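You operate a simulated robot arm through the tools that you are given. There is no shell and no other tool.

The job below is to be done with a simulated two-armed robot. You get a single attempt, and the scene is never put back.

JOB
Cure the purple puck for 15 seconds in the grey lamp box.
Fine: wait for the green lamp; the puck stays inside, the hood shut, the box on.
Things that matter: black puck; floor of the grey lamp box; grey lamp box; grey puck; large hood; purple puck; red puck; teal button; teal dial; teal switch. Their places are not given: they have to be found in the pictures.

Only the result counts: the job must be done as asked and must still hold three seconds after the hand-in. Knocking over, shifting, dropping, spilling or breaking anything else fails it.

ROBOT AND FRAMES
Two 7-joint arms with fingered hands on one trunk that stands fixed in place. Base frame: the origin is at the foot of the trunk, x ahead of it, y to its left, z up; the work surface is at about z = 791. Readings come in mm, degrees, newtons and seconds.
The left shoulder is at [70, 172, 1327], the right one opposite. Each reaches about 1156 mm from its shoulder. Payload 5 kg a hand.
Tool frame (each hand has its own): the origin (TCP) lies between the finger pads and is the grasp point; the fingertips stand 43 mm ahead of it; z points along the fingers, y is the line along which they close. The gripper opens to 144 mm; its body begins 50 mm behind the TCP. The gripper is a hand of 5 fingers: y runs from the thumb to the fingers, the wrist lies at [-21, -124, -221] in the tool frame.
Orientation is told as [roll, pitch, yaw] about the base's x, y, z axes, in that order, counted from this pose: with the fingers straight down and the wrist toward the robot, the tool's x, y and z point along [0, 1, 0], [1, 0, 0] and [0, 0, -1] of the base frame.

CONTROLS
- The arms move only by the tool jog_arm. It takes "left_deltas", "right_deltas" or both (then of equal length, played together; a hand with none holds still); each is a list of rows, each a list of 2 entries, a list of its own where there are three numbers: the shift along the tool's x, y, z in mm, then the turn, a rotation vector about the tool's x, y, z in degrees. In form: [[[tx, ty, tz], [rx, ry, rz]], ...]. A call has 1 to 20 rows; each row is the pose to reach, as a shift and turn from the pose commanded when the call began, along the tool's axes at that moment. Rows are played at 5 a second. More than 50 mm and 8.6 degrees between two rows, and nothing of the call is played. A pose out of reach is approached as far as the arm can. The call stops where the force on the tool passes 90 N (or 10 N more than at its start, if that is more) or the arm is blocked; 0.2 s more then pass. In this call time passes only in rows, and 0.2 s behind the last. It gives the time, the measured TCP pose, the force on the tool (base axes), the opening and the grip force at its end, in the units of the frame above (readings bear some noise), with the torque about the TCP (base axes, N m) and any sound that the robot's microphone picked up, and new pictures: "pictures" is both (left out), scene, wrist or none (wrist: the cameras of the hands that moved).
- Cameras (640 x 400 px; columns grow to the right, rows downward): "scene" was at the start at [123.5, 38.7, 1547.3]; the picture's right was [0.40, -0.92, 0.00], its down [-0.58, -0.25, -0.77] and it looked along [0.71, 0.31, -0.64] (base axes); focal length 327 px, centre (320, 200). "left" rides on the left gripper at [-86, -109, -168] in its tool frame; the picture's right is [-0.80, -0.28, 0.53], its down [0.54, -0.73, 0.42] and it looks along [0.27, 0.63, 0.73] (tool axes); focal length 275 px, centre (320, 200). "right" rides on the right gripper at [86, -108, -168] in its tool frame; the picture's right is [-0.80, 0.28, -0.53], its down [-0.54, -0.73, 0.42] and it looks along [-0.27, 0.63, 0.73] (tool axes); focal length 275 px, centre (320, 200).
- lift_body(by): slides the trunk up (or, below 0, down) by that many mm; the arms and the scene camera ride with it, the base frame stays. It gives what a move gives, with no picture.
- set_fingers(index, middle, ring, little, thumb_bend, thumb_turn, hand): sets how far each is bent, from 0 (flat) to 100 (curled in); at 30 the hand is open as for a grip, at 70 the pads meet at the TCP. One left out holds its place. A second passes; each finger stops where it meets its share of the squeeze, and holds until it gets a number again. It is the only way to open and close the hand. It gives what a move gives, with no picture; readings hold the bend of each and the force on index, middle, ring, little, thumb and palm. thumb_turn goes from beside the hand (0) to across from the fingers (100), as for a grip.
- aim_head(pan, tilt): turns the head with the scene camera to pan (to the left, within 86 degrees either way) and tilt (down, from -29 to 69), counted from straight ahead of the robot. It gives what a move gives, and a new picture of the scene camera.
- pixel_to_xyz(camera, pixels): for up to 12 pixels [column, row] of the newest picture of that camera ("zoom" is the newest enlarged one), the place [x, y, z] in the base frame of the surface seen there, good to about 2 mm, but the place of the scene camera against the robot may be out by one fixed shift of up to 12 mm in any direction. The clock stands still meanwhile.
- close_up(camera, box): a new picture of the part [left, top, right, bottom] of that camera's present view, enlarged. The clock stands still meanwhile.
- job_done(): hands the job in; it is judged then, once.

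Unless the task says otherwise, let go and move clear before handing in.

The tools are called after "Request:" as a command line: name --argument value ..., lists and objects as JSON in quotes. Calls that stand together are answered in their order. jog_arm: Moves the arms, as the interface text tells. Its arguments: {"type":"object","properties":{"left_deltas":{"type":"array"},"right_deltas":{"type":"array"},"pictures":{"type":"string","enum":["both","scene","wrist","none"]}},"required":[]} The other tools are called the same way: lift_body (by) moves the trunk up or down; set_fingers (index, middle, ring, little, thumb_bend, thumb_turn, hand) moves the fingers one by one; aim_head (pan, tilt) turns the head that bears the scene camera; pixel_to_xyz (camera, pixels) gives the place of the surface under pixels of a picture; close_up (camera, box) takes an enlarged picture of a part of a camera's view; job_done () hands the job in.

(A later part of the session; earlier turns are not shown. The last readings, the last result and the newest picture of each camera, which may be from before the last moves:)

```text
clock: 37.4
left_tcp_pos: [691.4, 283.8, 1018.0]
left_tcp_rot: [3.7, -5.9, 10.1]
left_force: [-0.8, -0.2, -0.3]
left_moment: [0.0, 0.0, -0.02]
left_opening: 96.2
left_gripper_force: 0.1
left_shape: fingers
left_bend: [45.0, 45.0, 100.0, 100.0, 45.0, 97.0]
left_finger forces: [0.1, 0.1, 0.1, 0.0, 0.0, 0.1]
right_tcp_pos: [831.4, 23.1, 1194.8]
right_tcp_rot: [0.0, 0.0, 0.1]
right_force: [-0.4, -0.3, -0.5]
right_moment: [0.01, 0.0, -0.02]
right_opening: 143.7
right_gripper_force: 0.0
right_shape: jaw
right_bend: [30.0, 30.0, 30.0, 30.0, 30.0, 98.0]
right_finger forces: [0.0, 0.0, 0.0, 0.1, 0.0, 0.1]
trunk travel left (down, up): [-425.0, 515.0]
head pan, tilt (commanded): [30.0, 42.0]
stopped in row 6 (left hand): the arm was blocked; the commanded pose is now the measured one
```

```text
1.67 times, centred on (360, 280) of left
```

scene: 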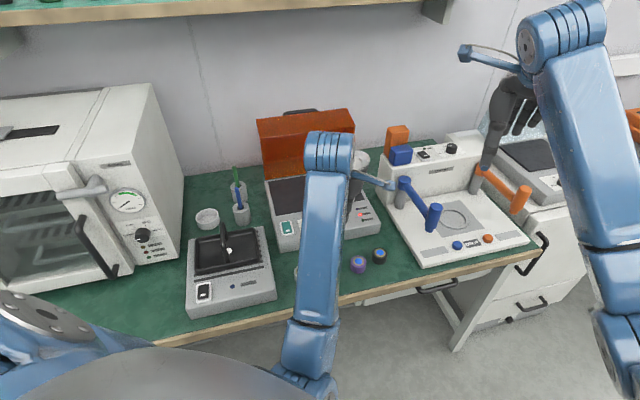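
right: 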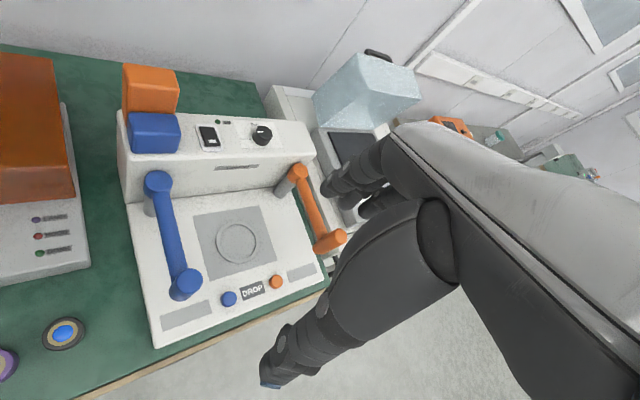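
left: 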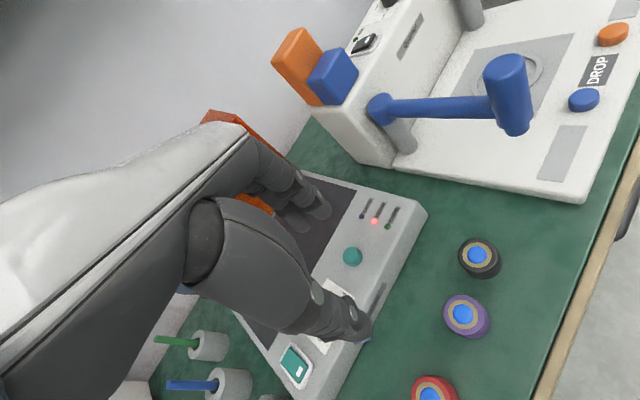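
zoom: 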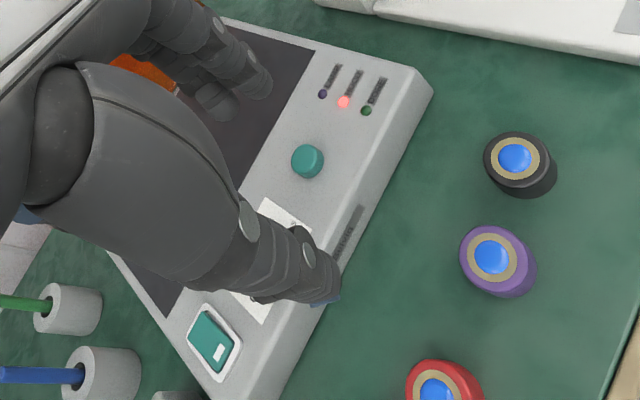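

Blocked again: the elbow is folded against the trunk because the shoulder is too near. I raise the trunk by 250 mm so the arm can reach down with an opened elbow.

Request:
lift_body --by 250

Request:
jog_arm --left_deltas '[[[-5, 0, 30], [1, -0.5, 0]], [[-10, 0, 60], [2, -1, 0]], [[-15, -3, 90], [3, -2, 0]], [[-20, -6, 120], [4, -2.5, 0]], [[-28, -9, 150], [5, -3, 0]], [[-36, -12, 180], [6, -3.5, 0]], [[-44, -15, 210], [6, -3.7, 0]], [[-50, -18, 240], [6, -3.7, 0]]]'

```text
clock: 40.0
left_tcp_pos: [690.6, 284.4, 1268.3]
left_tcp_rot: [3.8, -5.7, 10.0]
left_force: [-0.3, 0.5, -0.4]
left_moment: [0.02, -0.01, -0.01]
left_opening: 96.1
left_gripper_force: 0.0
left_shape: fingers
left_bend: [45.0, 45.0, 100.0, 100.0, 45.0, 97.0]
left_finger forces: [0.0, 0.0, 0.1, 0.1, 0.1, 0.1]
right_tcp_pos: [832.9, 22.4, 1444.1]
right_tcp_rot: [0.0, -0.1, 0.0]
right_force: [-0.5, 0.5, 0.5]
right_moment: [-0.03, 0.01, 0.04]
right_opening: 143.6
right_gripper_force: 0.0
right_shape: jaw
right_bend: [30.0, 30.0, 30.0, 30.0, 30.0, 98.0]
right_finger forces: [0.1, 0.0, 0.0, 0.0, 0.0, 0.0]
trunk travel left (down, up): [-675.0, 265.0]
head pan, tilt (commanded): [30.0, 42.0]
```

```text
clock: 41.8
left_tcp_pos: [702.9, 247.3, 1022.4]
left_tcp_rot: [-0.1, 0.4, 10.1]
left_force: [0.1, 0.0, 0.2]
left_moment: [-0.03, 0.02, 0.01]
left_opening: 96.3
left_gripper_force: 0.1
left_shape: fingers
left_bend: [45.0, 45.0, 100.0, 100.0, 45.0, 98.0]
left_finger forces: [0.1, 0.1, 0.0, 0.0, 0.1, 0.0]
right_tcp_pos: [831.4, 22.8, 1444.8]
right_tcp_rot: [0.0, 0.0, 0.0]
right_force: [0.1, -0.2, 0.7]
right_moment: [0.04, 0.0, -0.03]
right_opening: 143.6
right_gripper_force: 0.1
right_shape: jaw
right_bend: [30.0, 30.0, 30.0, 30.0, 30.0, 98.0]
right_finger forces: [0.0, 0.0, 0.1, 0.0, 0.1, 0.0]
trunk travel left (down, up): [-675.0, 265.0]
head pan, tilt (commanded): [30.0, 42.0]
```

scene: 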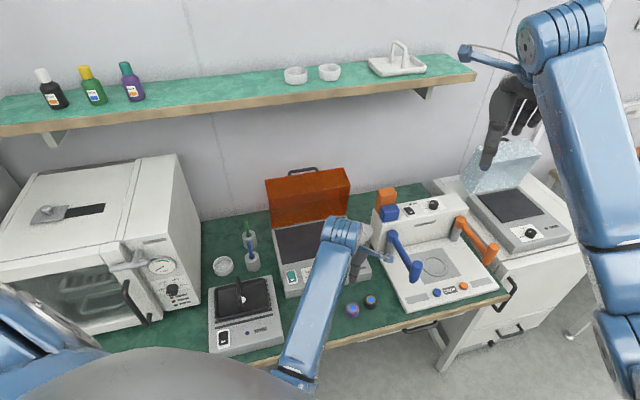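
left: 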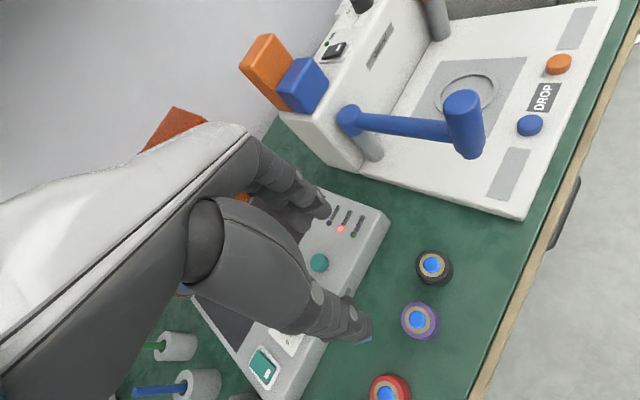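

The arm is free and level now. I measure the purple puck (pixel 419,320) from this near view.

Request:
close_up --camera "left" --box '[360, 240, 480, 400]'

```text
2.50 times, centred on (420, 320) of left
```

zoom: 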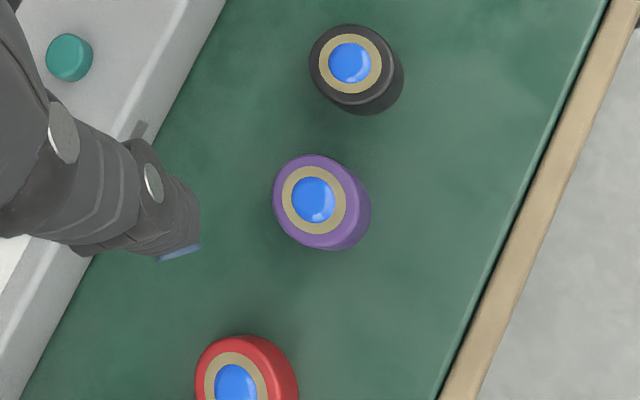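

Request:
pixel_to_xyz --camera "zoom" --pixels '[[313, 199], [278, 195], [347, 205], [318, 160], [308, 243], [368, 215], [345, 247], [350, 62], [236, 385], [250, 280], [430, 250], [313, 185]]'

```text
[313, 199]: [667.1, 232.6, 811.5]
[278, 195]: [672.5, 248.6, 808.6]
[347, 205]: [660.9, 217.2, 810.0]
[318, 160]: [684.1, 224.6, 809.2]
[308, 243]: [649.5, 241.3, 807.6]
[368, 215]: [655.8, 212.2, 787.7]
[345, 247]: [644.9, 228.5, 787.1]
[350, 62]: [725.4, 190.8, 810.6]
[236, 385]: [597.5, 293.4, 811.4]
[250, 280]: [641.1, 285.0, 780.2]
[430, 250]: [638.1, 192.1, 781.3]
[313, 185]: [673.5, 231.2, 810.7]
```

The puck's centre is at (667,233), top z≈811, table z≈781. I go down over it to z≈862 with the thumb and fingers straddling it.

Request:
jog_arm --left_deltas '[[[-4, -9, 40], [0, 0, 0]], [[-8, -18, 80], [0, 0, 0]], [[-12, -28, 120], [0, 0, 0]], [[-14, -34, 160], [0, 0, 0]]]'

Request:
close_up --camera "left" --box '[220, 160, 460, 400]'

```text
clock: 42.8
left_tcp_pos: [672.5, 229.3, 862.8]
left_tcp_rot: [-0.1, 0.3, 10.2]
left_force: [0.1, 0.1, 1.3]
left_moment: [-0.03, 0.04, 0.0]
left_opening: 96.2
left_gripper_force: 0.0
left_shape: fingers
left_bend: [45.0, 45.0, 100.0, 100.0, 45.0, 98.0]
left_finger forces: [0.0, 0.0, 0.1, 0.1, 0.1, 0.0]
right_tcp_pos: [832.3, 23.0, 1444.1]
right_tcp_rot: [0.0, 0.0, 0.0]
right_force: [-0.1, -0.6, 0.0]
right_moment: [-0.02, 0.04, 0.05]
right_opening: 143.6
right_gripper_force: 0.0
right_shape: jaw
right_bend: [30.0, 30.0, 30.0, 30.0, 30.0, 98.0]
right_finger forces: [0.0, 0.1, 0.0, 0.0, 0.0, 0.0]
trunk travel left (down, up): [-675.0, 265.0]
head pan, tilt (commanded): [30.0, 42.0]
```

scene: 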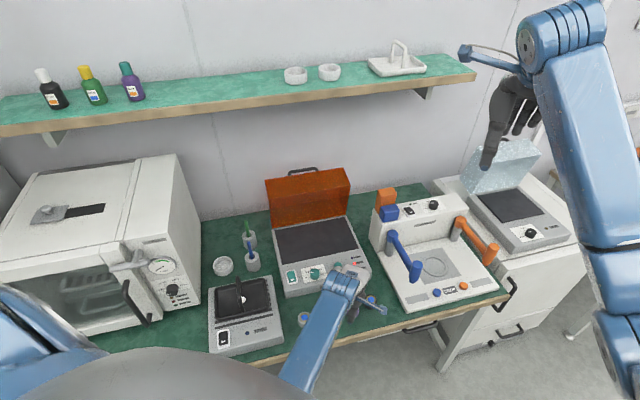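
left: 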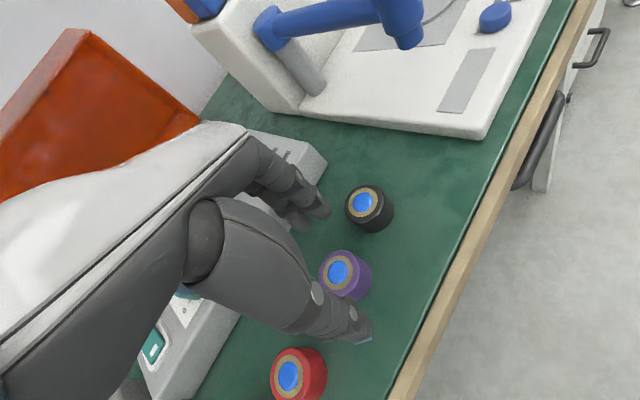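

```text
1.67 times, centred on (340, 280) of left
```

zoom: 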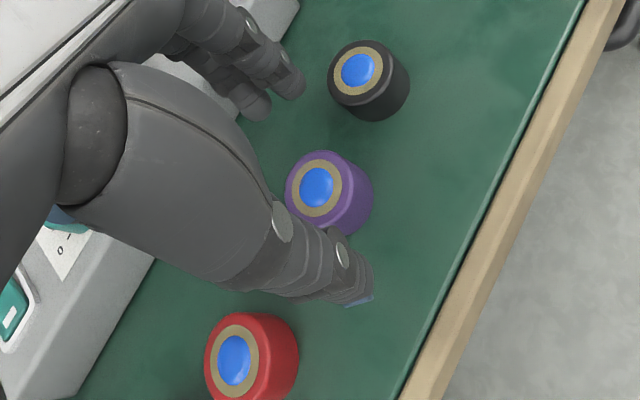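

The puck lies between thumb (345,300) and index (285,85) in the zoom, with the black and red pucks clear. I descend 31 mm so the fingertips flank it.

Request:
jog_arm --left_deltas '[[[0, 0, 12], [0, 0, 0]], [[0, 0, 22], [0, 0, 0]], [[0, 0, 31], [0, 0, 0]]]' --pictures "wrist"

Request:
close_up --camera "left" --box '[220, 160, 460, 400]'

```text
clock: 43.6
left_tcp_pos: [671.3, 228.8, 832.0]
left_tcp_rot: [0.0, 0.3, 10.2]
left_force: [1.0, -0.4, 0.5]
left_moment: [-0.05, 0.0, 0.02]
left_opening: 96.2
left_gripper_force: 0.0
left_shape: fingers
left_bend: [45.0, 45.0, 100.0, 100.0, 45.0, 98.0]
left_finger forces: [0.1, 0.0, 0.1, 0.0, 0.1, 0.1]
right_tcp_pos: [832.4, 22.9, 1444.6]
right_tcp_rot: [0.0, 0.0, -0.1]
right_force: [0.2, -0.1, -0.6]
right_moment: [-0.01, 0.02, -0.01]
right_opening: 143.8
right_gripper_force: 0.1
right_shape: jaw
right_bend: [30.0, 30.0, 30.0, 30.0, 30.0, 98.0]
right_finger forces: [0.0, 0.1, 0.0, 0.0, 0.1, 0.0]
trunk travel left (down, up): [-675.0, 265.0]
head pan, tilt (commanded): [30.0, 42.0]
```

left: 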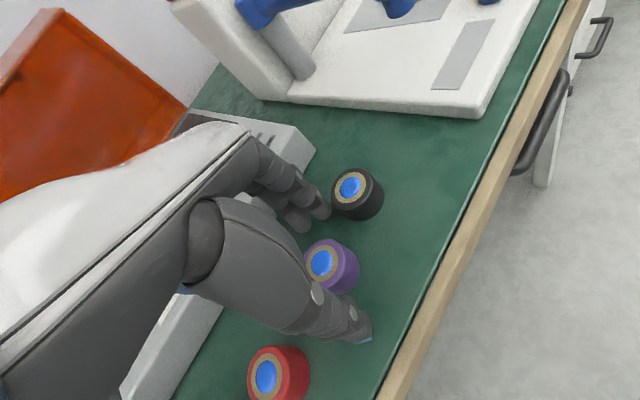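

```text
1.67 times, centred on (340, 280) of left
```

zoom: 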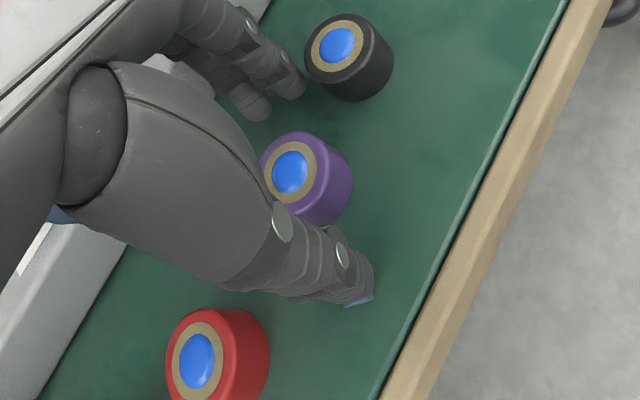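

No contact yet and all pucks are in place. I close thumb, index and middle onto the purple puck in steps.

Request:
set_fingers --hand "left" --index 58 --middle 58 --thumb_bend 58

Request:
close_up --camera "left" --box '[220, 160, 460, 400]'

```text
clock: 44.6
left_tcp_pos: [671.8, 229.6, 832.9]
left_tcp_rot: [-0.1, 0.3, 10.2]
left_force: [0.1, 0.5, 0.1]
left_moment: [0.01, -0.03, 0.02]
left_opening: 53.8
left_gripper_force: 0.1
left_shape: fingers
left_bend: [57.0, 57.0, 100.0, 100.0, 57.0, 98.0]
left_finger forces: [0.0, 0.1, 0.0, 0.0, 0.0, 0.1]
right_tcp_pos: [831.6, 23.0, 1445.0]
right_tcp_rot: [0.1, -0.1, 0.0]
right_force: [0.2, 0.7, -0.4]
right_moment: [-0.01, 0.02, -0.01]
right_opening: 143.7
right_gripper_force: 0.1
right_shape: jaw
right_bend: [30.0, 30.0, 30.0, 30.0, 30.0, 98.0]
right_finger forces: [0.0, 0.0, 0.0, 0.0, 0.0, 0.1]
trunk travel left (down, up): [-675.0, 265.0]
head pan, tilt (commanded): [30.0, 42.0]
```

```text
1.67 times, centred on (340, 280) of left
```

zoom: 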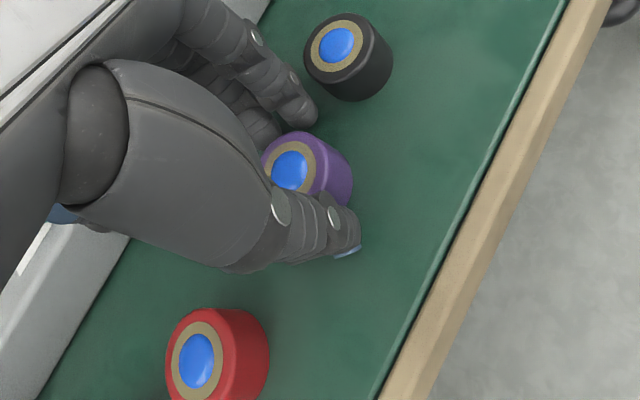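

The tips flank the puck closely now. I close to a firm but moderate grip.

Request:
set_fingers --hand "left" --index 64 --middle 64 --thumb_bend 64

Request:
close_up --camera "left" --box '[220, 160, 460, 400]'

```text
clock: 45.6
left_tcp_pos: [671.3, 228.6, 833.1]
left_tcp_rot: [-0.1, 0.3, 10.2]
left_force: [0.0, -1.0, -1.1]
left_moment: [-0.01, 0.02, 0.01]
left_opening: 41.6
left_gripper_force: 5.6
left_shape: fingers
left_bend: [61.0, 62.0, 100.0, 100.0, 60.0, 97.0]
left_finger forces: [2.8, 3.2, 0.1, 0.0, 6.1, 0.0]
right_tcp_pos: [831.3, 23.1, 1444.5]
right_tcp_rot: [0.0, 0.1, 0.0]
right_force: [0.1, 0.1, -0.2]
right_moment: [0.01, -0.02, -0.01]
right_opening: 143.5
right_gripper_force: 0.0
right_shape: jaw
right_bend: [30.0, 30.0, 30.0, 30.0, 30.0, 98.0]
right_finger forces: [0.0, 0.0, 0.1, 0.0, 0.1, 0.0]
trunk travel left (down, up): [-675.0, 265.0]
head pan, tilt (commanded): [30.0, 42.0]
```

```text
1.67 times, centred on (340, 280) of left
```

zoom: 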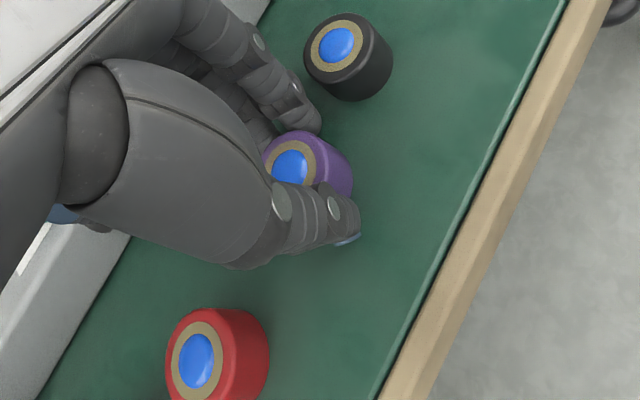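

All three fingers press the puck (2.8, 3.2 and 6.1 N). I firm it up a little and lift 40 mm.

Request:
set_fingers --hand "left" --index 67 --middle 67 --thumb_bend 67

Request:
jog_arm --left_deltas '[[[0, 0, -10], [0, 0, 0]], [[0, 0, -25], [0, 0, 0]], [[0, 0, -45], [0, 0, 0]]]'

Request:
close_up --camera "left" --box '[220, 160, 460, 400]'

```text
clock: 46.6
left_tcp_pos: [671.2, 229.2, 833.4]
left_tcp_rot: [-0.1, 0.2, 10.2]
left_force: [0.7, 0.8, 0.5]
left_moment: [0.05, 0.0, 0.0]
left_opening: 40.4
left_gripper_force: 10.4
left_shape: fingers
left_bend: [62.0, 64.0, 100.0, 100.0, 60.0, 97.0]
left_finger forces: [4.7, 5.6, 0.0, 0.1, 10.5, 0.1]
right_tcp_pos: [831.6, 22.9, 1445.3]
right_tcp_rot: [0.0, 0.0, 0.0]
right_force: [-1.5, 0.2, -1.1]
right_moment: [-0.03, -0.02, 0.0]
right_opening: 143.7
right_gripper_force: 0.0
right_shape: jaw
right_bend: [30.0, 30.0, 30.0, 30.0, 30.0, 98.0]
right_finger forces: [0.1, 0.0, 0.1, 0.0, 0.1, 0.1]
trunk travel left (down, up): [-675.0, 265.0]
head pan, tilt (commanded): [30.0, 42.0]
```

```text
clock: 47.4
left_tcp_pos: [671.4, 229.6, 878.0]
left_tcp_rot: [-0.1, 0.3, 10.3]
left_force: [-0.3, -0.5, -1.5]
left_moment: [0.02, 0.02, 0.0]
left_opening: 40.6
left_gripper_force: 9.9
left_shape: fingers
left_bend: [62.0, 64.0, 100.0, 100.0, 60.0, 96.0]
left_finger forces: [4.8, 5.4, 0.1, 0.0, 10.3, 0.1]
right_tcp_pos: [831.6, 23.2, 1444.5]
right_tcp_rot: [0.0, 0.0, 0.0]
right_force: [0.6, -0.1, 0.1]
right_moment: [0.02, 0.01, 0.0]
right_opening: 143.5
right_gripper_force: 0.0
right_shape: jaw
right_bend: [30.0, 30.0, 30.0, 30.0, 30.0, 98.0]
right_finger forces: [0.1, 0.0, 0.1, 0.0, 0.0, 0.0]
trunk travel left (down, up): [-675.0, 265.0]
head pan, tilt (commanded): [30.0, 42.0]
```

scene: 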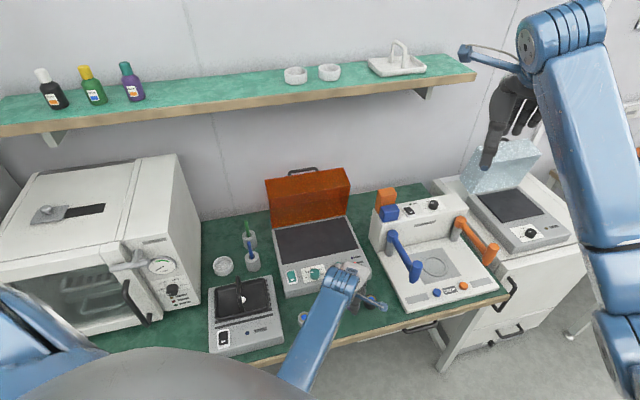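
left: 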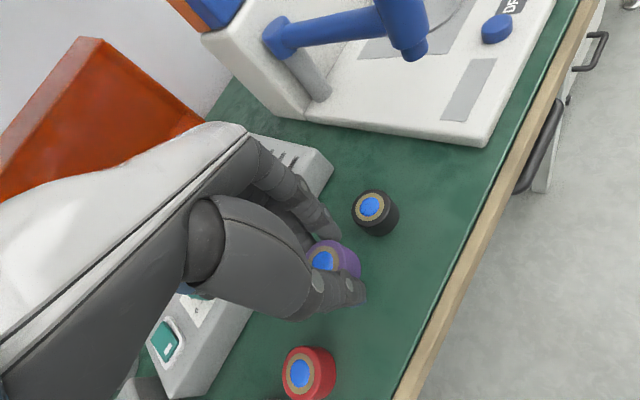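

```text
1.67 times, centred on (340, 280) of left
```

zoom: 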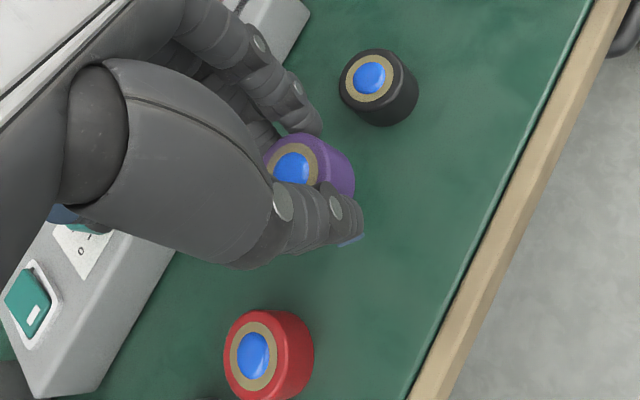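

The purple puck is held and lifted; the black and red pucks stayed. I carry it up and over to above the box floor, turning the hand to yaw ~35°.

Request:
jog_arm --left_deltas '[[[0, 0, -40], [0, 0, 0]], [[10, 10, -80], [0, 0, 0]], [[30, 31, -112], [0, 0, 0]], [[58, 60, -122], [0, 0, -2]], [[87, 89, -122], [0, 0, -5]], [[116, 119, -122], [0, 0, -9]], [[145, 149, -122], [0, 0, -13]], [[170, 174, -122], [0, 0, -17]], [[188, 193, -122], [0, 0, -21]], [[203, 208, -122], [0, 0, -25]]]'

Request:
close_up --camera "left" --box '[220, 160, 460, 400]'

Request:
close_up --camera "scene" --box '[240, 140, 400, 300]'

```text
clock: 49.6
left_tcp_pos: [842.0, 466.5, 998.2]
left_tcp_rot: [0.2, 0.3, 35.1]
left_force: [-0.3, 0.4, -1.8]
left_moment: [0.01, -0.03, 0.02]
left_opening: 40.3
left_gripper_force: 10.2
left_shape: fingers
left_bend: [62.0, 64.0, 100.0, 100.0, 60.0, 96.0]
left_finger forces: [4.9, 5.5, 0.1, 0.0, 10.3, 0.0]
right_tcp_pos: [832.9, 23.2, 1443.6]
right_tcp_rot: [0.0, 0.1, 0.0]
right_force: [-0.2, -0.2, -0.1]
right_moment: [-0.05, 0.01, 0.02]
right_opening: 143.8
right_gripper_force: 0.0
right_shape: jaw
right_bend: [30.0, 30.0, 30.0, 30.0, 30.0, 98.0]
right_finger forces: [0.0, 0.0, 0.1, 0.1, 0.0, 0.1]
trunk travel left (down, up): [-675.0, 265.0]
head pan, tilt (commanded): [30.0, 42.0]
```

scene: 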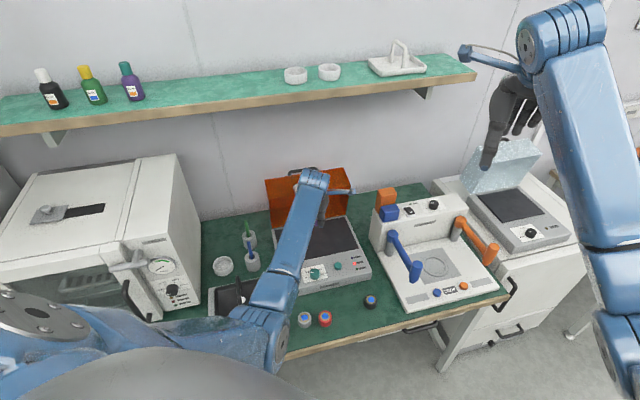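
left: 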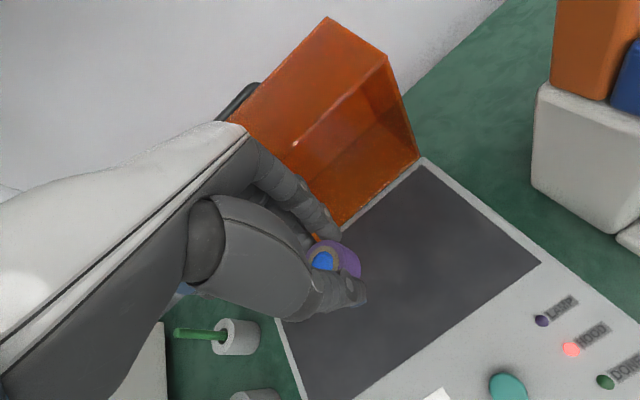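

```text
1.67 times, centred on (340, 280) of left
```

zoom: 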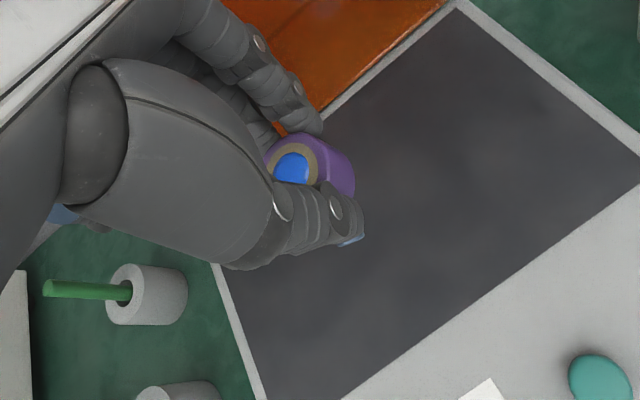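

```text
2.50 times, centred on (320, 220) of scene
```

zoom: 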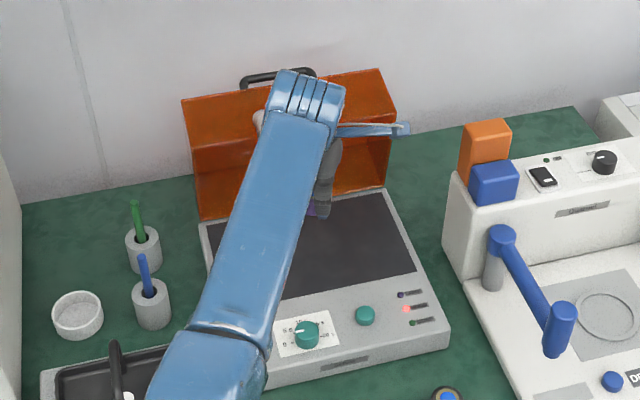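

The puck hovers over the floor plate. I check the elbow's height above the black-tray device before lowering.

Request:
pixel_to_xyz --camera "scene" --pixels '[[262, 300], [278, 325], [240, 325], [265, 350], [235, 288], [222, 305], [285, 355]]'

Request:
close_up --camera "scene" --box '[180, 240, 340, 400]'

```text
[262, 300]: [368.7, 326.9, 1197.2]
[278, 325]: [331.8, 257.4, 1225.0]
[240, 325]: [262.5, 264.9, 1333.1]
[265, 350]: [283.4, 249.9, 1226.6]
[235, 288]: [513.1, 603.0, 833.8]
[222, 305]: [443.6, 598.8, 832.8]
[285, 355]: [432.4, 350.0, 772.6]
```

```text
2.50 times, centred on (260, 320) of scene
```

zoom: 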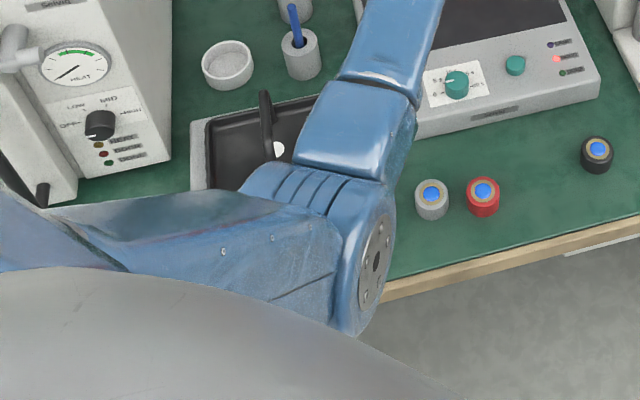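

The elbow is at z≈1200, far above everything. I lower the puck toward the floor plate.

Request:
jog_arm --left_deltas '[[[0, 0, 30], [0, 0, 0]], [[0, 0, 60], [0, 0, 0]], [[0, 0, 85], [0, 0, 0]], [[0, 0, 100], [0, 0, 0]], [[0, 0, 106], [0, 0, 0]], [[0, 0, 110], [0, 0, 0]]]'

Request:
close_up --camera "left" --box '[220, 160, 460, 400]'

```text
clock: 51.0
left_tcp_pos: [840.7, 465.4, 888.9]
left_tcp_rot: [0.2, 0.2, 35.2]
left_force: [-0.3, 0.0, -0.7]
left_moment: [-0.02, 0.0, 0.02]
left_opening: 40.3
left_gripper_force: 10.6
left_shape: fingers
left_bend: [62.0, 64.0, 100.0, 100.0, 60.0, 96.0]
left_finger forces: [5.0, 5.6, 0.0, 0.0, 10.2, 0.0]
right_tcp_pos: [832.6, 22.5, 1444.2]
right_tcp_rot: [0.0, 0.0, 0.0]
right_force: [-0.6, 0.5, 0.0]
right_moment: [0.0, 0.0, 0.0]
right_opening: 143.5
right_gripper_force: 0.1
right_shape: jaw
right_bend: [30.0, 30.0, 30.0, 30.0, 30.0, 98.0]
right_finger forces: [0.1, 0.0, 0.0, 0.1, 0.0, 0.0]
trunk travel left (down, up): [-675.0, 265.0]
head pan, tilt (commanded): [30.0, 42.0]
```

scene: 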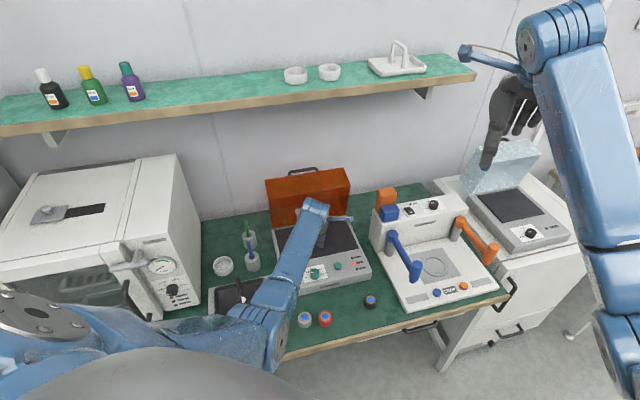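
left: 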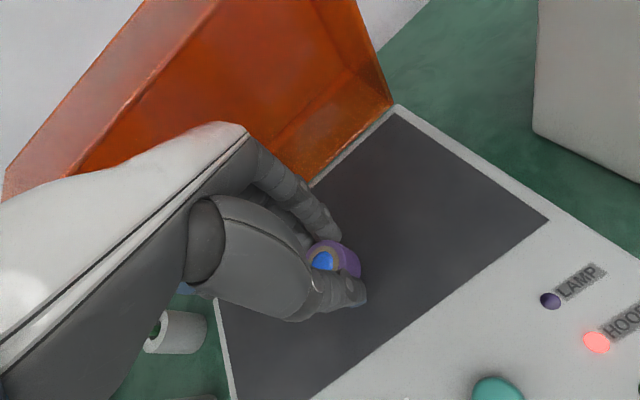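

```text
1.67 times, centred on (340, 280) of left
```

zoom: 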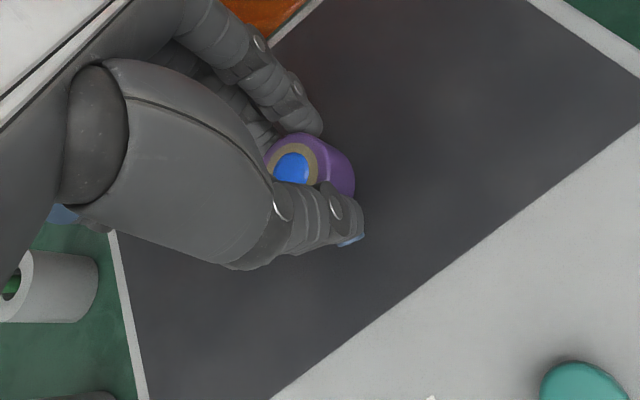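

No contact yet at z≈889. I creep down the last few millimetres.

Request:
jog_arm --left_deltas '[[[0, 0, 2], [0, 0, 0]], [[0, 0, 4], [0, 0, 0]], [[0, 0, 5], [0, 0, 0]]]' --pictures "wrist"

```text
clock: 51.8
left_tcp_pos: [839.9, 466.3, 883.6]
left_tcp_rot: [0.1, 0.3, 35.2]
left_force: [0.7, 0.3, -1.4]
left_moment: [0.0, 0.0, 0.02]
left_opening: 40.5
left_gripper_force: 9.9
left_shape: fingers
left_bend: [62.0, 64.0, 100.0, 100.0, 60.0, 96.0]
left_finger forces: [5.0, 5.6, 0.0, 0.0, 10.1, 0.0]
right_tcp_pos: [832.9, 23.8, 1445.6]
right_tcp_rot: [0.1, -0.1, -0.1]
right_force: [1.6, -0.5, 0.4]
right_moment: [0.03, 0.04, 0.0]
right_opening: 143.5
right_gripper_force: 0.0
right_shape: jaw
right_bend: [30.0, 30.0, 30.0, 30.0, 30.0, 98.0]
right_finger forces: [0.0, 0.0, 0.1, 0.1, 0.0, 0.0]
trunk travel left (down, up): [-675.0, 265.0]
head pan, tilt (commanded): [30.0, 42.0]
```

left: 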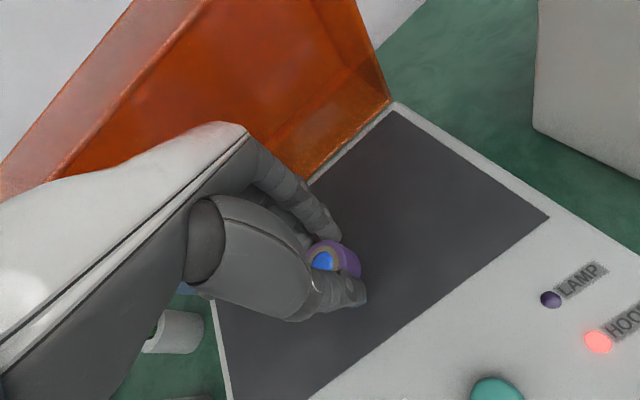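

Request:
jog_arm --left_deltas '[[[0, 0, 1], [0, 0, 0]], [[0, 0, 2], [0, 0, 0]], [[0, 0, 3], [0, 0, 0]]]' --pictures "none"

```text
clock: 52.6
left_tcp_pos: [841.4, 464.9, 882.2]
left_tcp_rot: [0.1, 0.2, 35.2]
left_force: [0.8, -0.4, 5.3]
left_moment: [-0.04, 0.05, 0.0]
left_opening: 40.0
left_gripper_force: 10.6
left_shape: fingers
left_bend: [62.0, 64.0, 100.0, 100.0, 61.0, 96.0]
left_finger forces: [5.5, 6.0, 0.0, 0.0, 10.9, 0.1]
right_tcp_pos: [831.8, 23.5, 1444.9]
right_tcp_rot: [0.0, 0.0, 0.0]
right_force: [-0.4, 0.1, -0.4]
right_moment: [0.01, -0.04, 0.0]
right_opening: 143.5
right_gripper_force: 0.1
right_shape: jaw
right_bend: [30.0, 30.0, 30.0, 30.0, 30.0, 98.0]
right_finger forces: [0.0, 0.0, 0.0, 0.1, 0.1, 0.1]
trunk travel left (down, up): [-675.0, 265.0]
head pan, tilt (commanded): [30.0, 42.0]
```

The upward force rose to ~5 N, so the puck is resting on the floor plate. I open the fingers to release it, then lift straight up.

Request:
set_fingers --hand "left" --index 58 --middle 58 --thumb_bend 56

Request:
set_fingers --hand "left" --index 48 --middle 48 --thumb_bend 48

Request:
jog_arm --left_deltas '[[[0, 0, -15], [0, 0, 0]], [[0, 0, -40], [0, 0, 0]], [[0, -20, -80], [0, 0, 0]], [[0, -50, -110], [0, 0, 0]]]'

Request:
close_up --camera "left" --box '[200, 160, 520, 400]'

```text
clock: 53.6
left_tcp_pos: [839.5, 464.9, 881.6]
left_tcp_rot: [0.0, 0.3, 35.2]
left_force: [0.0, 0.0, -0.2]
left_moment: [0.0, 0.03, 0.0]
left_opening: 54.6
left_gripper_force: 0.0
left_shape: fingers
left_bend: [57.0, 57.0, 100.0, 100.0, 56.0, 97.0]
left_finger forces: [0.0, 0.1, 0.0, 0.0, 0.0, 0.0]
right_tcp_pos: [832.4, 23.5, 1445.1]
right_tcp_rot: [0.0, 0.0, 0.0]
right_force: [-0.5, 0.8, 0.3]
right_moment: [-0.01, 0.02, 0.02]
right_opening: 143.6
right_gripper_force: 0.0
right_shape: jaw
right_bend: [30.0, 30.0, 30.0, 30.0, 30.0, 98.0]
right_finger forces: [0.0, 0.0, 0.0, 0.1, 0.1, 0.0]
trunk travel left (down, up): [-675.0, 265.0]
head pan, tilt (commanded): [30.0, 42.0]
```

```text
clock: 54.6
left_tcp_pos: [840.8, 465.7, 880.7]
left_tcp_rot: [0.1, 0.3, 35.1]
left_force: [0.7, 0.9, 1.1]
left_moment: [0.0, 0.02, -0.02]
left_opening: 85.1
left_gripper_force: 0.1
left_shape: fingers
left_bend: [48.0, 48.0, 100.0, 100.0, 48.0, 97.0]
left_finger forces: [0.0, 0.0, 0.0, 0.0, 0.0, 0.0]
right_tcp_pos: [832.2, 22.0, 1444.7]
right_tcp_rot: [-0.1, 0.1, -0.1]
right_force: [-0.3, -0.4, 0.1]
right_moment: [-0.03, 0.03, -0.02]
right_opening: 143.5
right_gripper_force: 0.2
right_shape: jaw
right_bend: [30.0, 30.0, 30.0, 30.0, 30.0, 98.0]
right_finger forces: [0.0, 0.2, 0.0, 0.2, 0.0, 0.0]
trunk travel left (down, up): [-675.0, 265.0]
head pan, tilt (commanded): [30.0, 42.0]
```

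```text
clock: 55.6
left_tcp_pos: [797.4, 436.4, 993.4]
left_tcp_rot: [0.1, 0.2, 35.2]
left_force: [-1.4, -0.9, 0.3]
left_moment: [0.03, -0.04, 0.0]
left_opening: 85.5
left_gripper_force: 0.0
left_shape: fingers
left_bend: [48.0, 48.0, 100.0, 100.0, 48.0, 97.0]
left_finger forces: [0.0, 0.0, 0.0, 0.0, 0.0, 0.0]
right_tcp_pos: [830.7, 21.5, 1446.8]
right_tcp_rot: [0.0, -0.1, 0.0]
right_force: [-1.0, -0.1, 0.8]
right_moment: [0.02, -0.07, -0.01]
right_opening: 143.7
right_gripper_force: 0.1
right_shape: jaw
right_bend: [30.0, 30.0, 30.0, 30.0, 30.0, 98.0]
right_finger forces: [0.0, 0.0, 0.0, 0.1, 0.0, 0.0]
trunk travel left (down, up): [-675.0, 265.0]
head pan, tilt (commanded): [30.0, 42.0]
```

scene: 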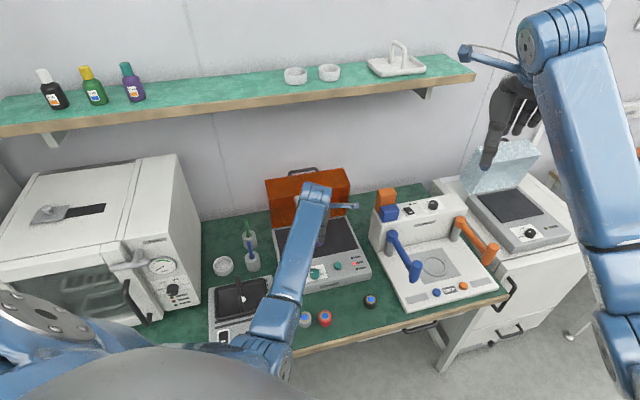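
left: 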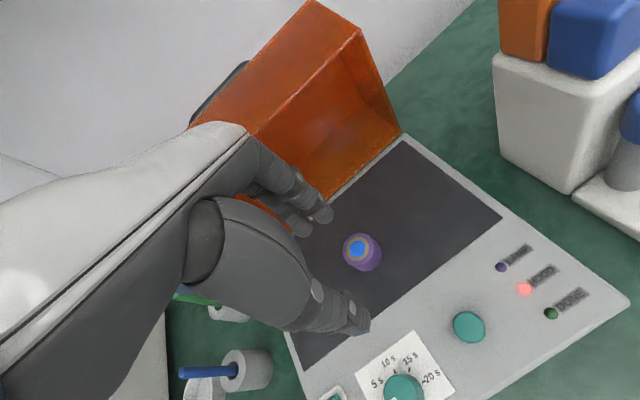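

```text
1.67 times, centred on (360, 280) of left
```

zoom: 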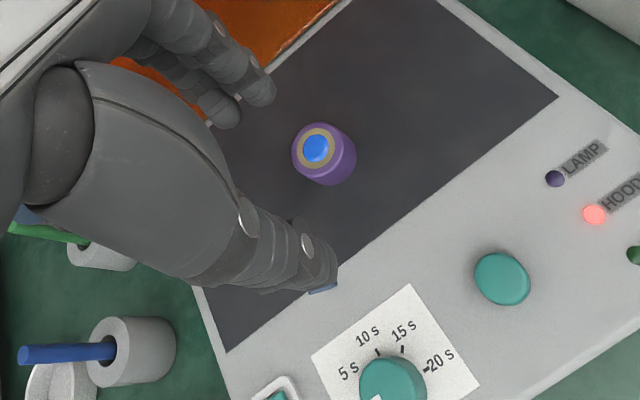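

The purple puck stands on the floor plate. Next I need a clear look at the controls, so I move the hand up and to the left and inspect switch and dial.

Request:
pixel_to_xyz --camera "zoom" --pixels '[[316, 149], [297, 150], [336, 145], [330, 175], [375, 350], [403, 350], [425, 368], [300, 340], [450, 120]]'

Request:
jog_arm --left_deltas '[[[0, -30, -20], [0, 0, 0]], [[10, -60, -40], [0, 0, 0]], [[20, -90, -60], [0, 0, 0]], [[30, -120, -80], [0, 0, 0]], [[40, -150, -95], [0, 0, 0]]]'

Request:
close_up --camera "left" --box '[300, 160, 560, 400]'

```text
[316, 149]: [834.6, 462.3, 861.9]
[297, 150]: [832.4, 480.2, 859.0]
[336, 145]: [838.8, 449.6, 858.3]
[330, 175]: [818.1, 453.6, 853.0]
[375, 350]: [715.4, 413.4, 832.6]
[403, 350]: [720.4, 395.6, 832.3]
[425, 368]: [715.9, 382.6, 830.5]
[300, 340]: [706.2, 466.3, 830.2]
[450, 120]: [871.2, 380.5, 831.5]
```

```text
clock: 56.8
left_tcp_pos: [651.9, 382.7, 1089.6]
left_tcp_rot: [0.0, 0.1, 35.0]
left_force: [-0.2, -0.6, 0.6]
left_moment: [0.01, -0.02, -0.01]
left_opening: 85.7
left_gripper_force: 0.1
left_shape: fingers
left_bend: [48.0, 48.0, 100.0, 100.0, 48.0, 97.0]
left_finger forces: [0.0, 0.0, 0.0, 0.1, 0.1, 0.0]
right_tcp_pos: [830.0, 21.4, 1447.7]
right_tcp_rot: [0.0, -0.1, 0.1]
right_force: [-0.6, -0.6, 1.1]
right_moment: [0.06, -0.03, -0.01]
right_opening: 143.6
right_gripper_force: 0.1
right_shape: jaw
right_bend: [30.0, 30.0, 30.0, 30.0, 30.0, 98.0]
right_finger forces: [0.1, 0.1, 0.0, 0.0, 0.1, 0.0]
trunk travel left (down, up): [-675.0, 265.0]
head pan, tilt (commanded): [30.0, 42.0]
```

scene: 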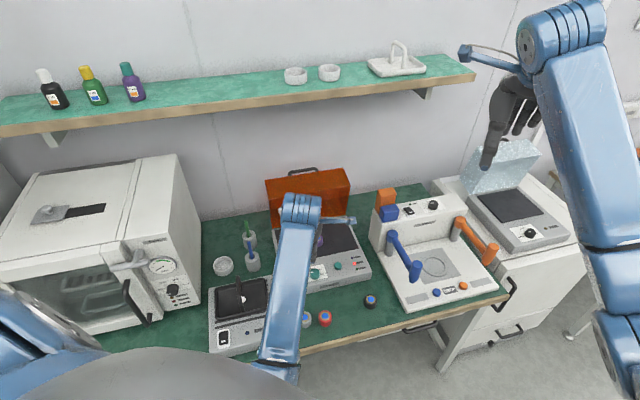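
left: 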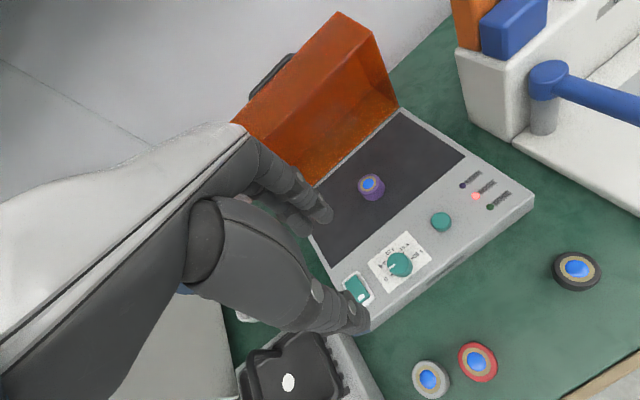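

```text
1.67 times, centred on (430, 280) of left
```

zoom: 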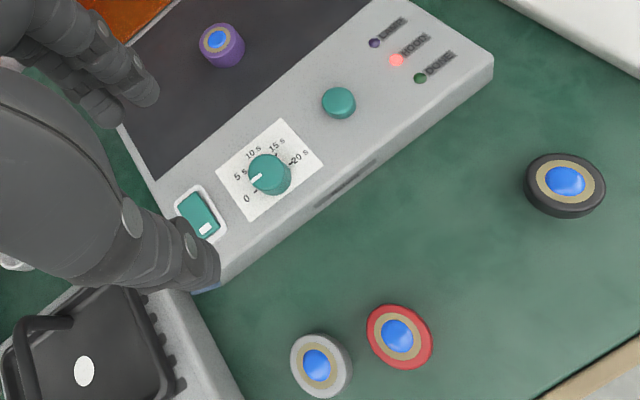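

The puck is at about (834,463), well inside. I zoom on the dial and switch to read pointer and marks.

Request:
close_up --camera "left" --box '[340, 220, 460, 310]'

```text
4.44 times, centred on (400, 265) of left
```

zoom: 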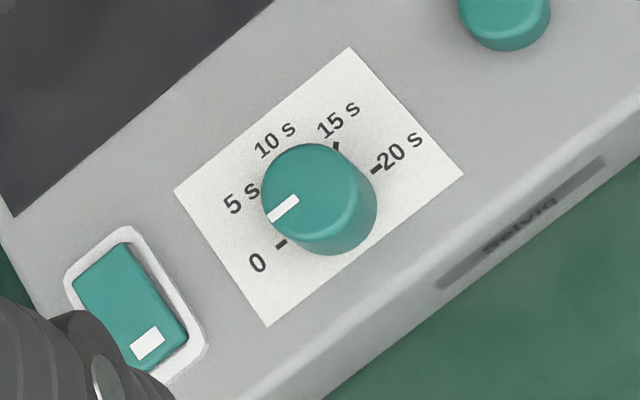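

Request:
pixel_to_xyz --camera "zoom" --pixels '[[308, 186], [272, 216], [296, 200], [280, 244], [335, 147], [376, 170], [340, 170], [330, 252], [375, 200], [285, 165], [505, 10], [500, 20]]'

Request:
pixel_to_xyz --camera "zoom" --pixels '[[100, 272], [130, 262], [135, 310], [148, 344], [125, 250], [165, 350], [178, 332], [85, 275], [70, 275], [195, 340], [183, 190], [265, 322]]'

```text
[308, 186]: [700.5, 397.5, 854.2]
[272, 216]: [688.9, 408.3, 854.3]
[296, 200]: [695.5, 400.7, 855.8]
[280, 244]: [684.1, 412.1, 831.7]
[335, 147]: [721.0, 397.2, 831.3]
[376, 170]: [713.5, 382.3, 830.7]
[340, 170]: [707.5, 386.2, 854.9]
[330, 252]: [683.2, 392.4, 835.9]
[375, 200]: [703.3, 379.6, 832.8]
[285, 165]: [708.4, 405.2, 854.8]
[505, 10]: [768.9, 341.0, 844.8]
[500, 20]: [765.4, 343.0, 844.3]
```

```text
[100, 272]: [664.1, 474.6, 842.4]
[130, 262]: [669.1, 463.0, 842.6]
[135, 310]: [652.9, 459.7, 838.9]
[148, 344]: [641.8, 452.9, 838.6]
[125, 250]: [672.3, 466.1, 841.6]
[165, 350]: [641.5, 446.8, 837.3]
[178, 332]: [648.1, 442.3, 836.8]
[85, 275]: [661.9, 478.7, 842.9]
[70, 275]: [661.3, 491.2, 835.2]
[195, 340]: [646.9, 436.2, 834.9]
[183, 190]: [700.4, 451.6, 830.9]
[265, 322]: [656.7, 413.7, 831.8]
```

The dial's centre is at about (699,397), its marks are 45° apart (0 at left, 15 at 45° right-rear), and the pointer is exactly at 0; it needs 135° clockwise. The switch's front end (white mark) is lower than its rear end; I compare with the other devices' switches to learn which state is on.

Request:
close_up --camera "scene" --box '[205, 270, 305, 360]'

Request:
close_up --camera "scene" --box '[370, 185, 450, 235]'

Request:
close_up --camera "scene" --box '[120, 240, 210, 330]'

Request:
close_up --camera "left" --box '[340, 260, 380, 310]'

```text
4.44 times, centred on (255, 315) of scene
```

zoom: 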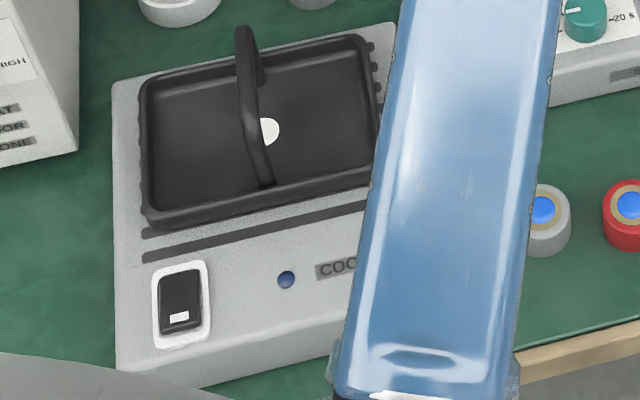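

```text
8.00 times, centred on (410, 210) of scene
```

zoom: 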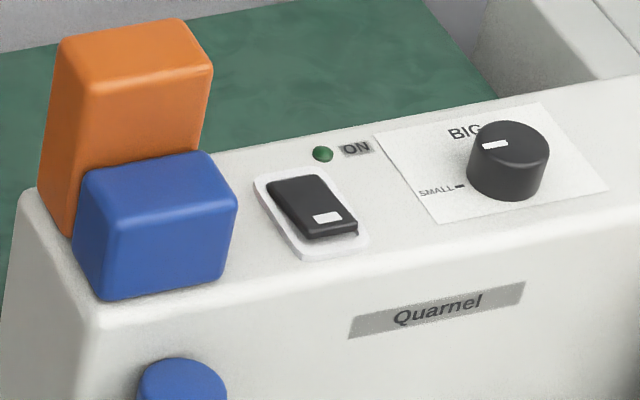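

```text
4.44 times, centred on (165, 285) of scene
```

zoom: 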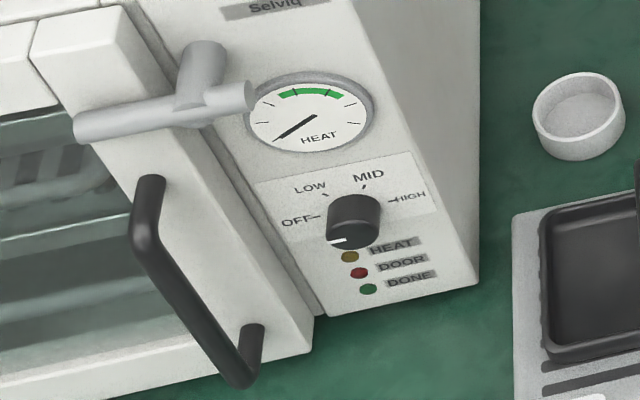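

```text
8.00 times, centred on (360, 285) of left
```

zoom: 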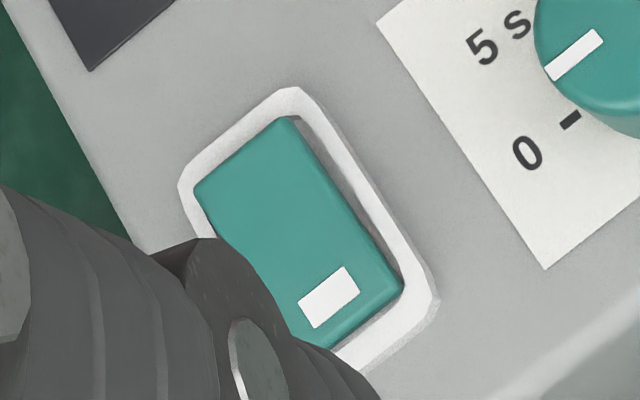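

The other devices' switches look the same and their ON lamp is dark, so this state is most likely off and the raised rear end must be pressed. First the dial: I move the open hand over it.

Request:
jog_arm --left_deltas '[[[-4, 12, 40], [0, 0, 0]], [[-8, 24, 80], [0, 0, 0]], [[-12, 36, 115], [0, 0, 0]], [[-15, 47, 150], [0, 0, 0]]]'

Request:
close_up --camera "left" --box '[240, 160, 480, 400]'

```text
clock: 57.8
left_tcp_pos: [702.3, 399.3, 935.4]
left_tcp_rot: [-0.1, 0.3, 35.2]
left_force: [0.3, -1.1, 0.6]
left_moment: [-0.03, 0.07, -0.03]
left_opening: 85.7
left_gripper_force: 0.1
left_shape: fingers
left_bend: [48.0, 48.0, 100.0, 100.0, 48.0, 97.0]
left_finger forces: [0.0, 0.1, 0.0, 0.0, 0.1, 0.1]
right_tcp_pos: [832.4, 24.5, 1444.1]
right_tcp_rot: [-0.1, 0.1, 0.1]
right_force: [-0.2, -0.2, -0.3]
right_moment: [0.01, 0.04, 0.0]
right_opening: 143.6
right_gripper_force: 0.0
right_shape: jaw
right_bend: [30.0, 30.0, 30.0, 30.0, 30.0, 98.0]
right_finger forces: [0.1, 0.0, 0.0, 0.0, 0.0, 0.1]
trunk travel left (down, up): [-675.0, 265.0]
head pan, tilt (commanded): [30.0, 42.0]
```

scene: 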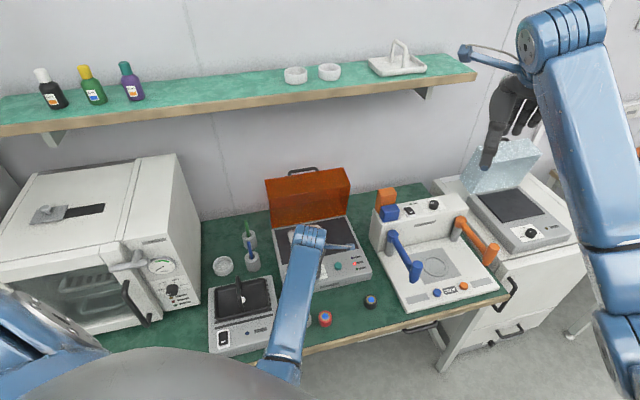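
left: 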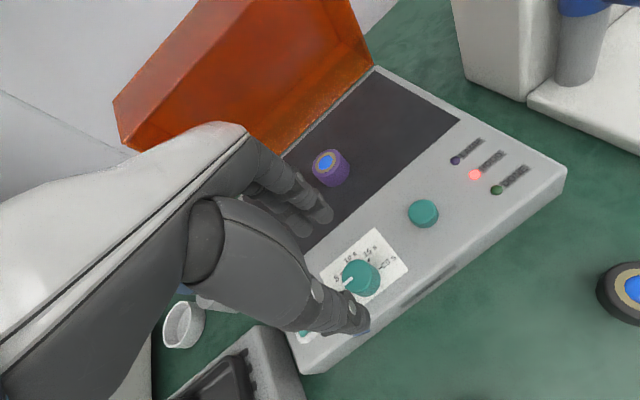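

```text
1.67 times, centred on (360, 280) of left
```

zoom: 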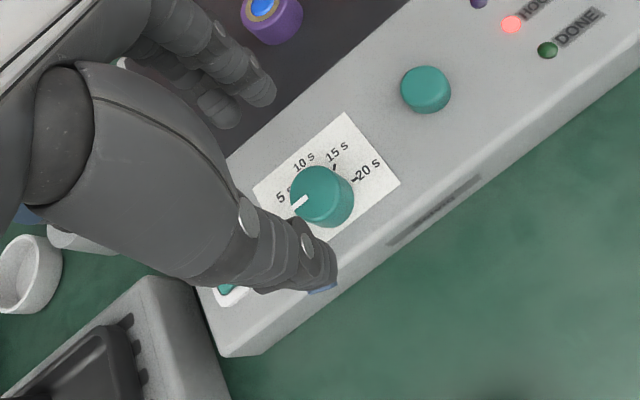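

I measure the dial's top rim and centre from this nearer view before descending.

Request:
close_up --camera "left" --box '[325, 230, 415, 310]'

```text
5.00 times, centred on (370, 270) of left
```

zoom: 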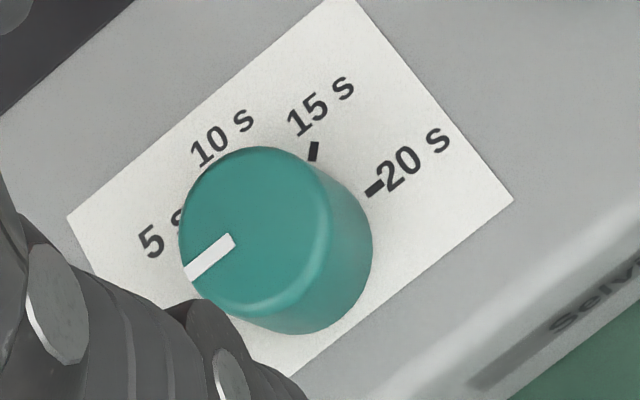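

Request:
pixel_to_xyz --camera "zoom" --pixels '[[255, 232], [188, 240], [320, 225], [245, 152], [262, 308], [230, 240], [195, 270], [314, 152], [376, 188], [370, 240], [300, 330], [290, 170]]'

```text
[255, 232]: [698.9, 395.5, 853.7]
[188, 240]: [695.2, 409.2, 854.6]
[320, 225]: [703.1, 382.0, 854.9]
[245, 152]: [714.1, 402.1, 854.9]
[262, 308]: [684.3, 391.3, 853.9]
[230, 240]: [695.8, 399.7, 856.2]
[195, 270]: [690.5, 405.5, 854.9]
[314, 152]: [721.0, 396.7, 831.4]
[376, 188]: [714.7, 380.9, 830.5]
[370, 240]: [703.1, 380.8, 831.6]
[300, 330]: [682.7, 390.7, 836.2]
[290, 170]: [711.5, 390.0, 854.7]
```

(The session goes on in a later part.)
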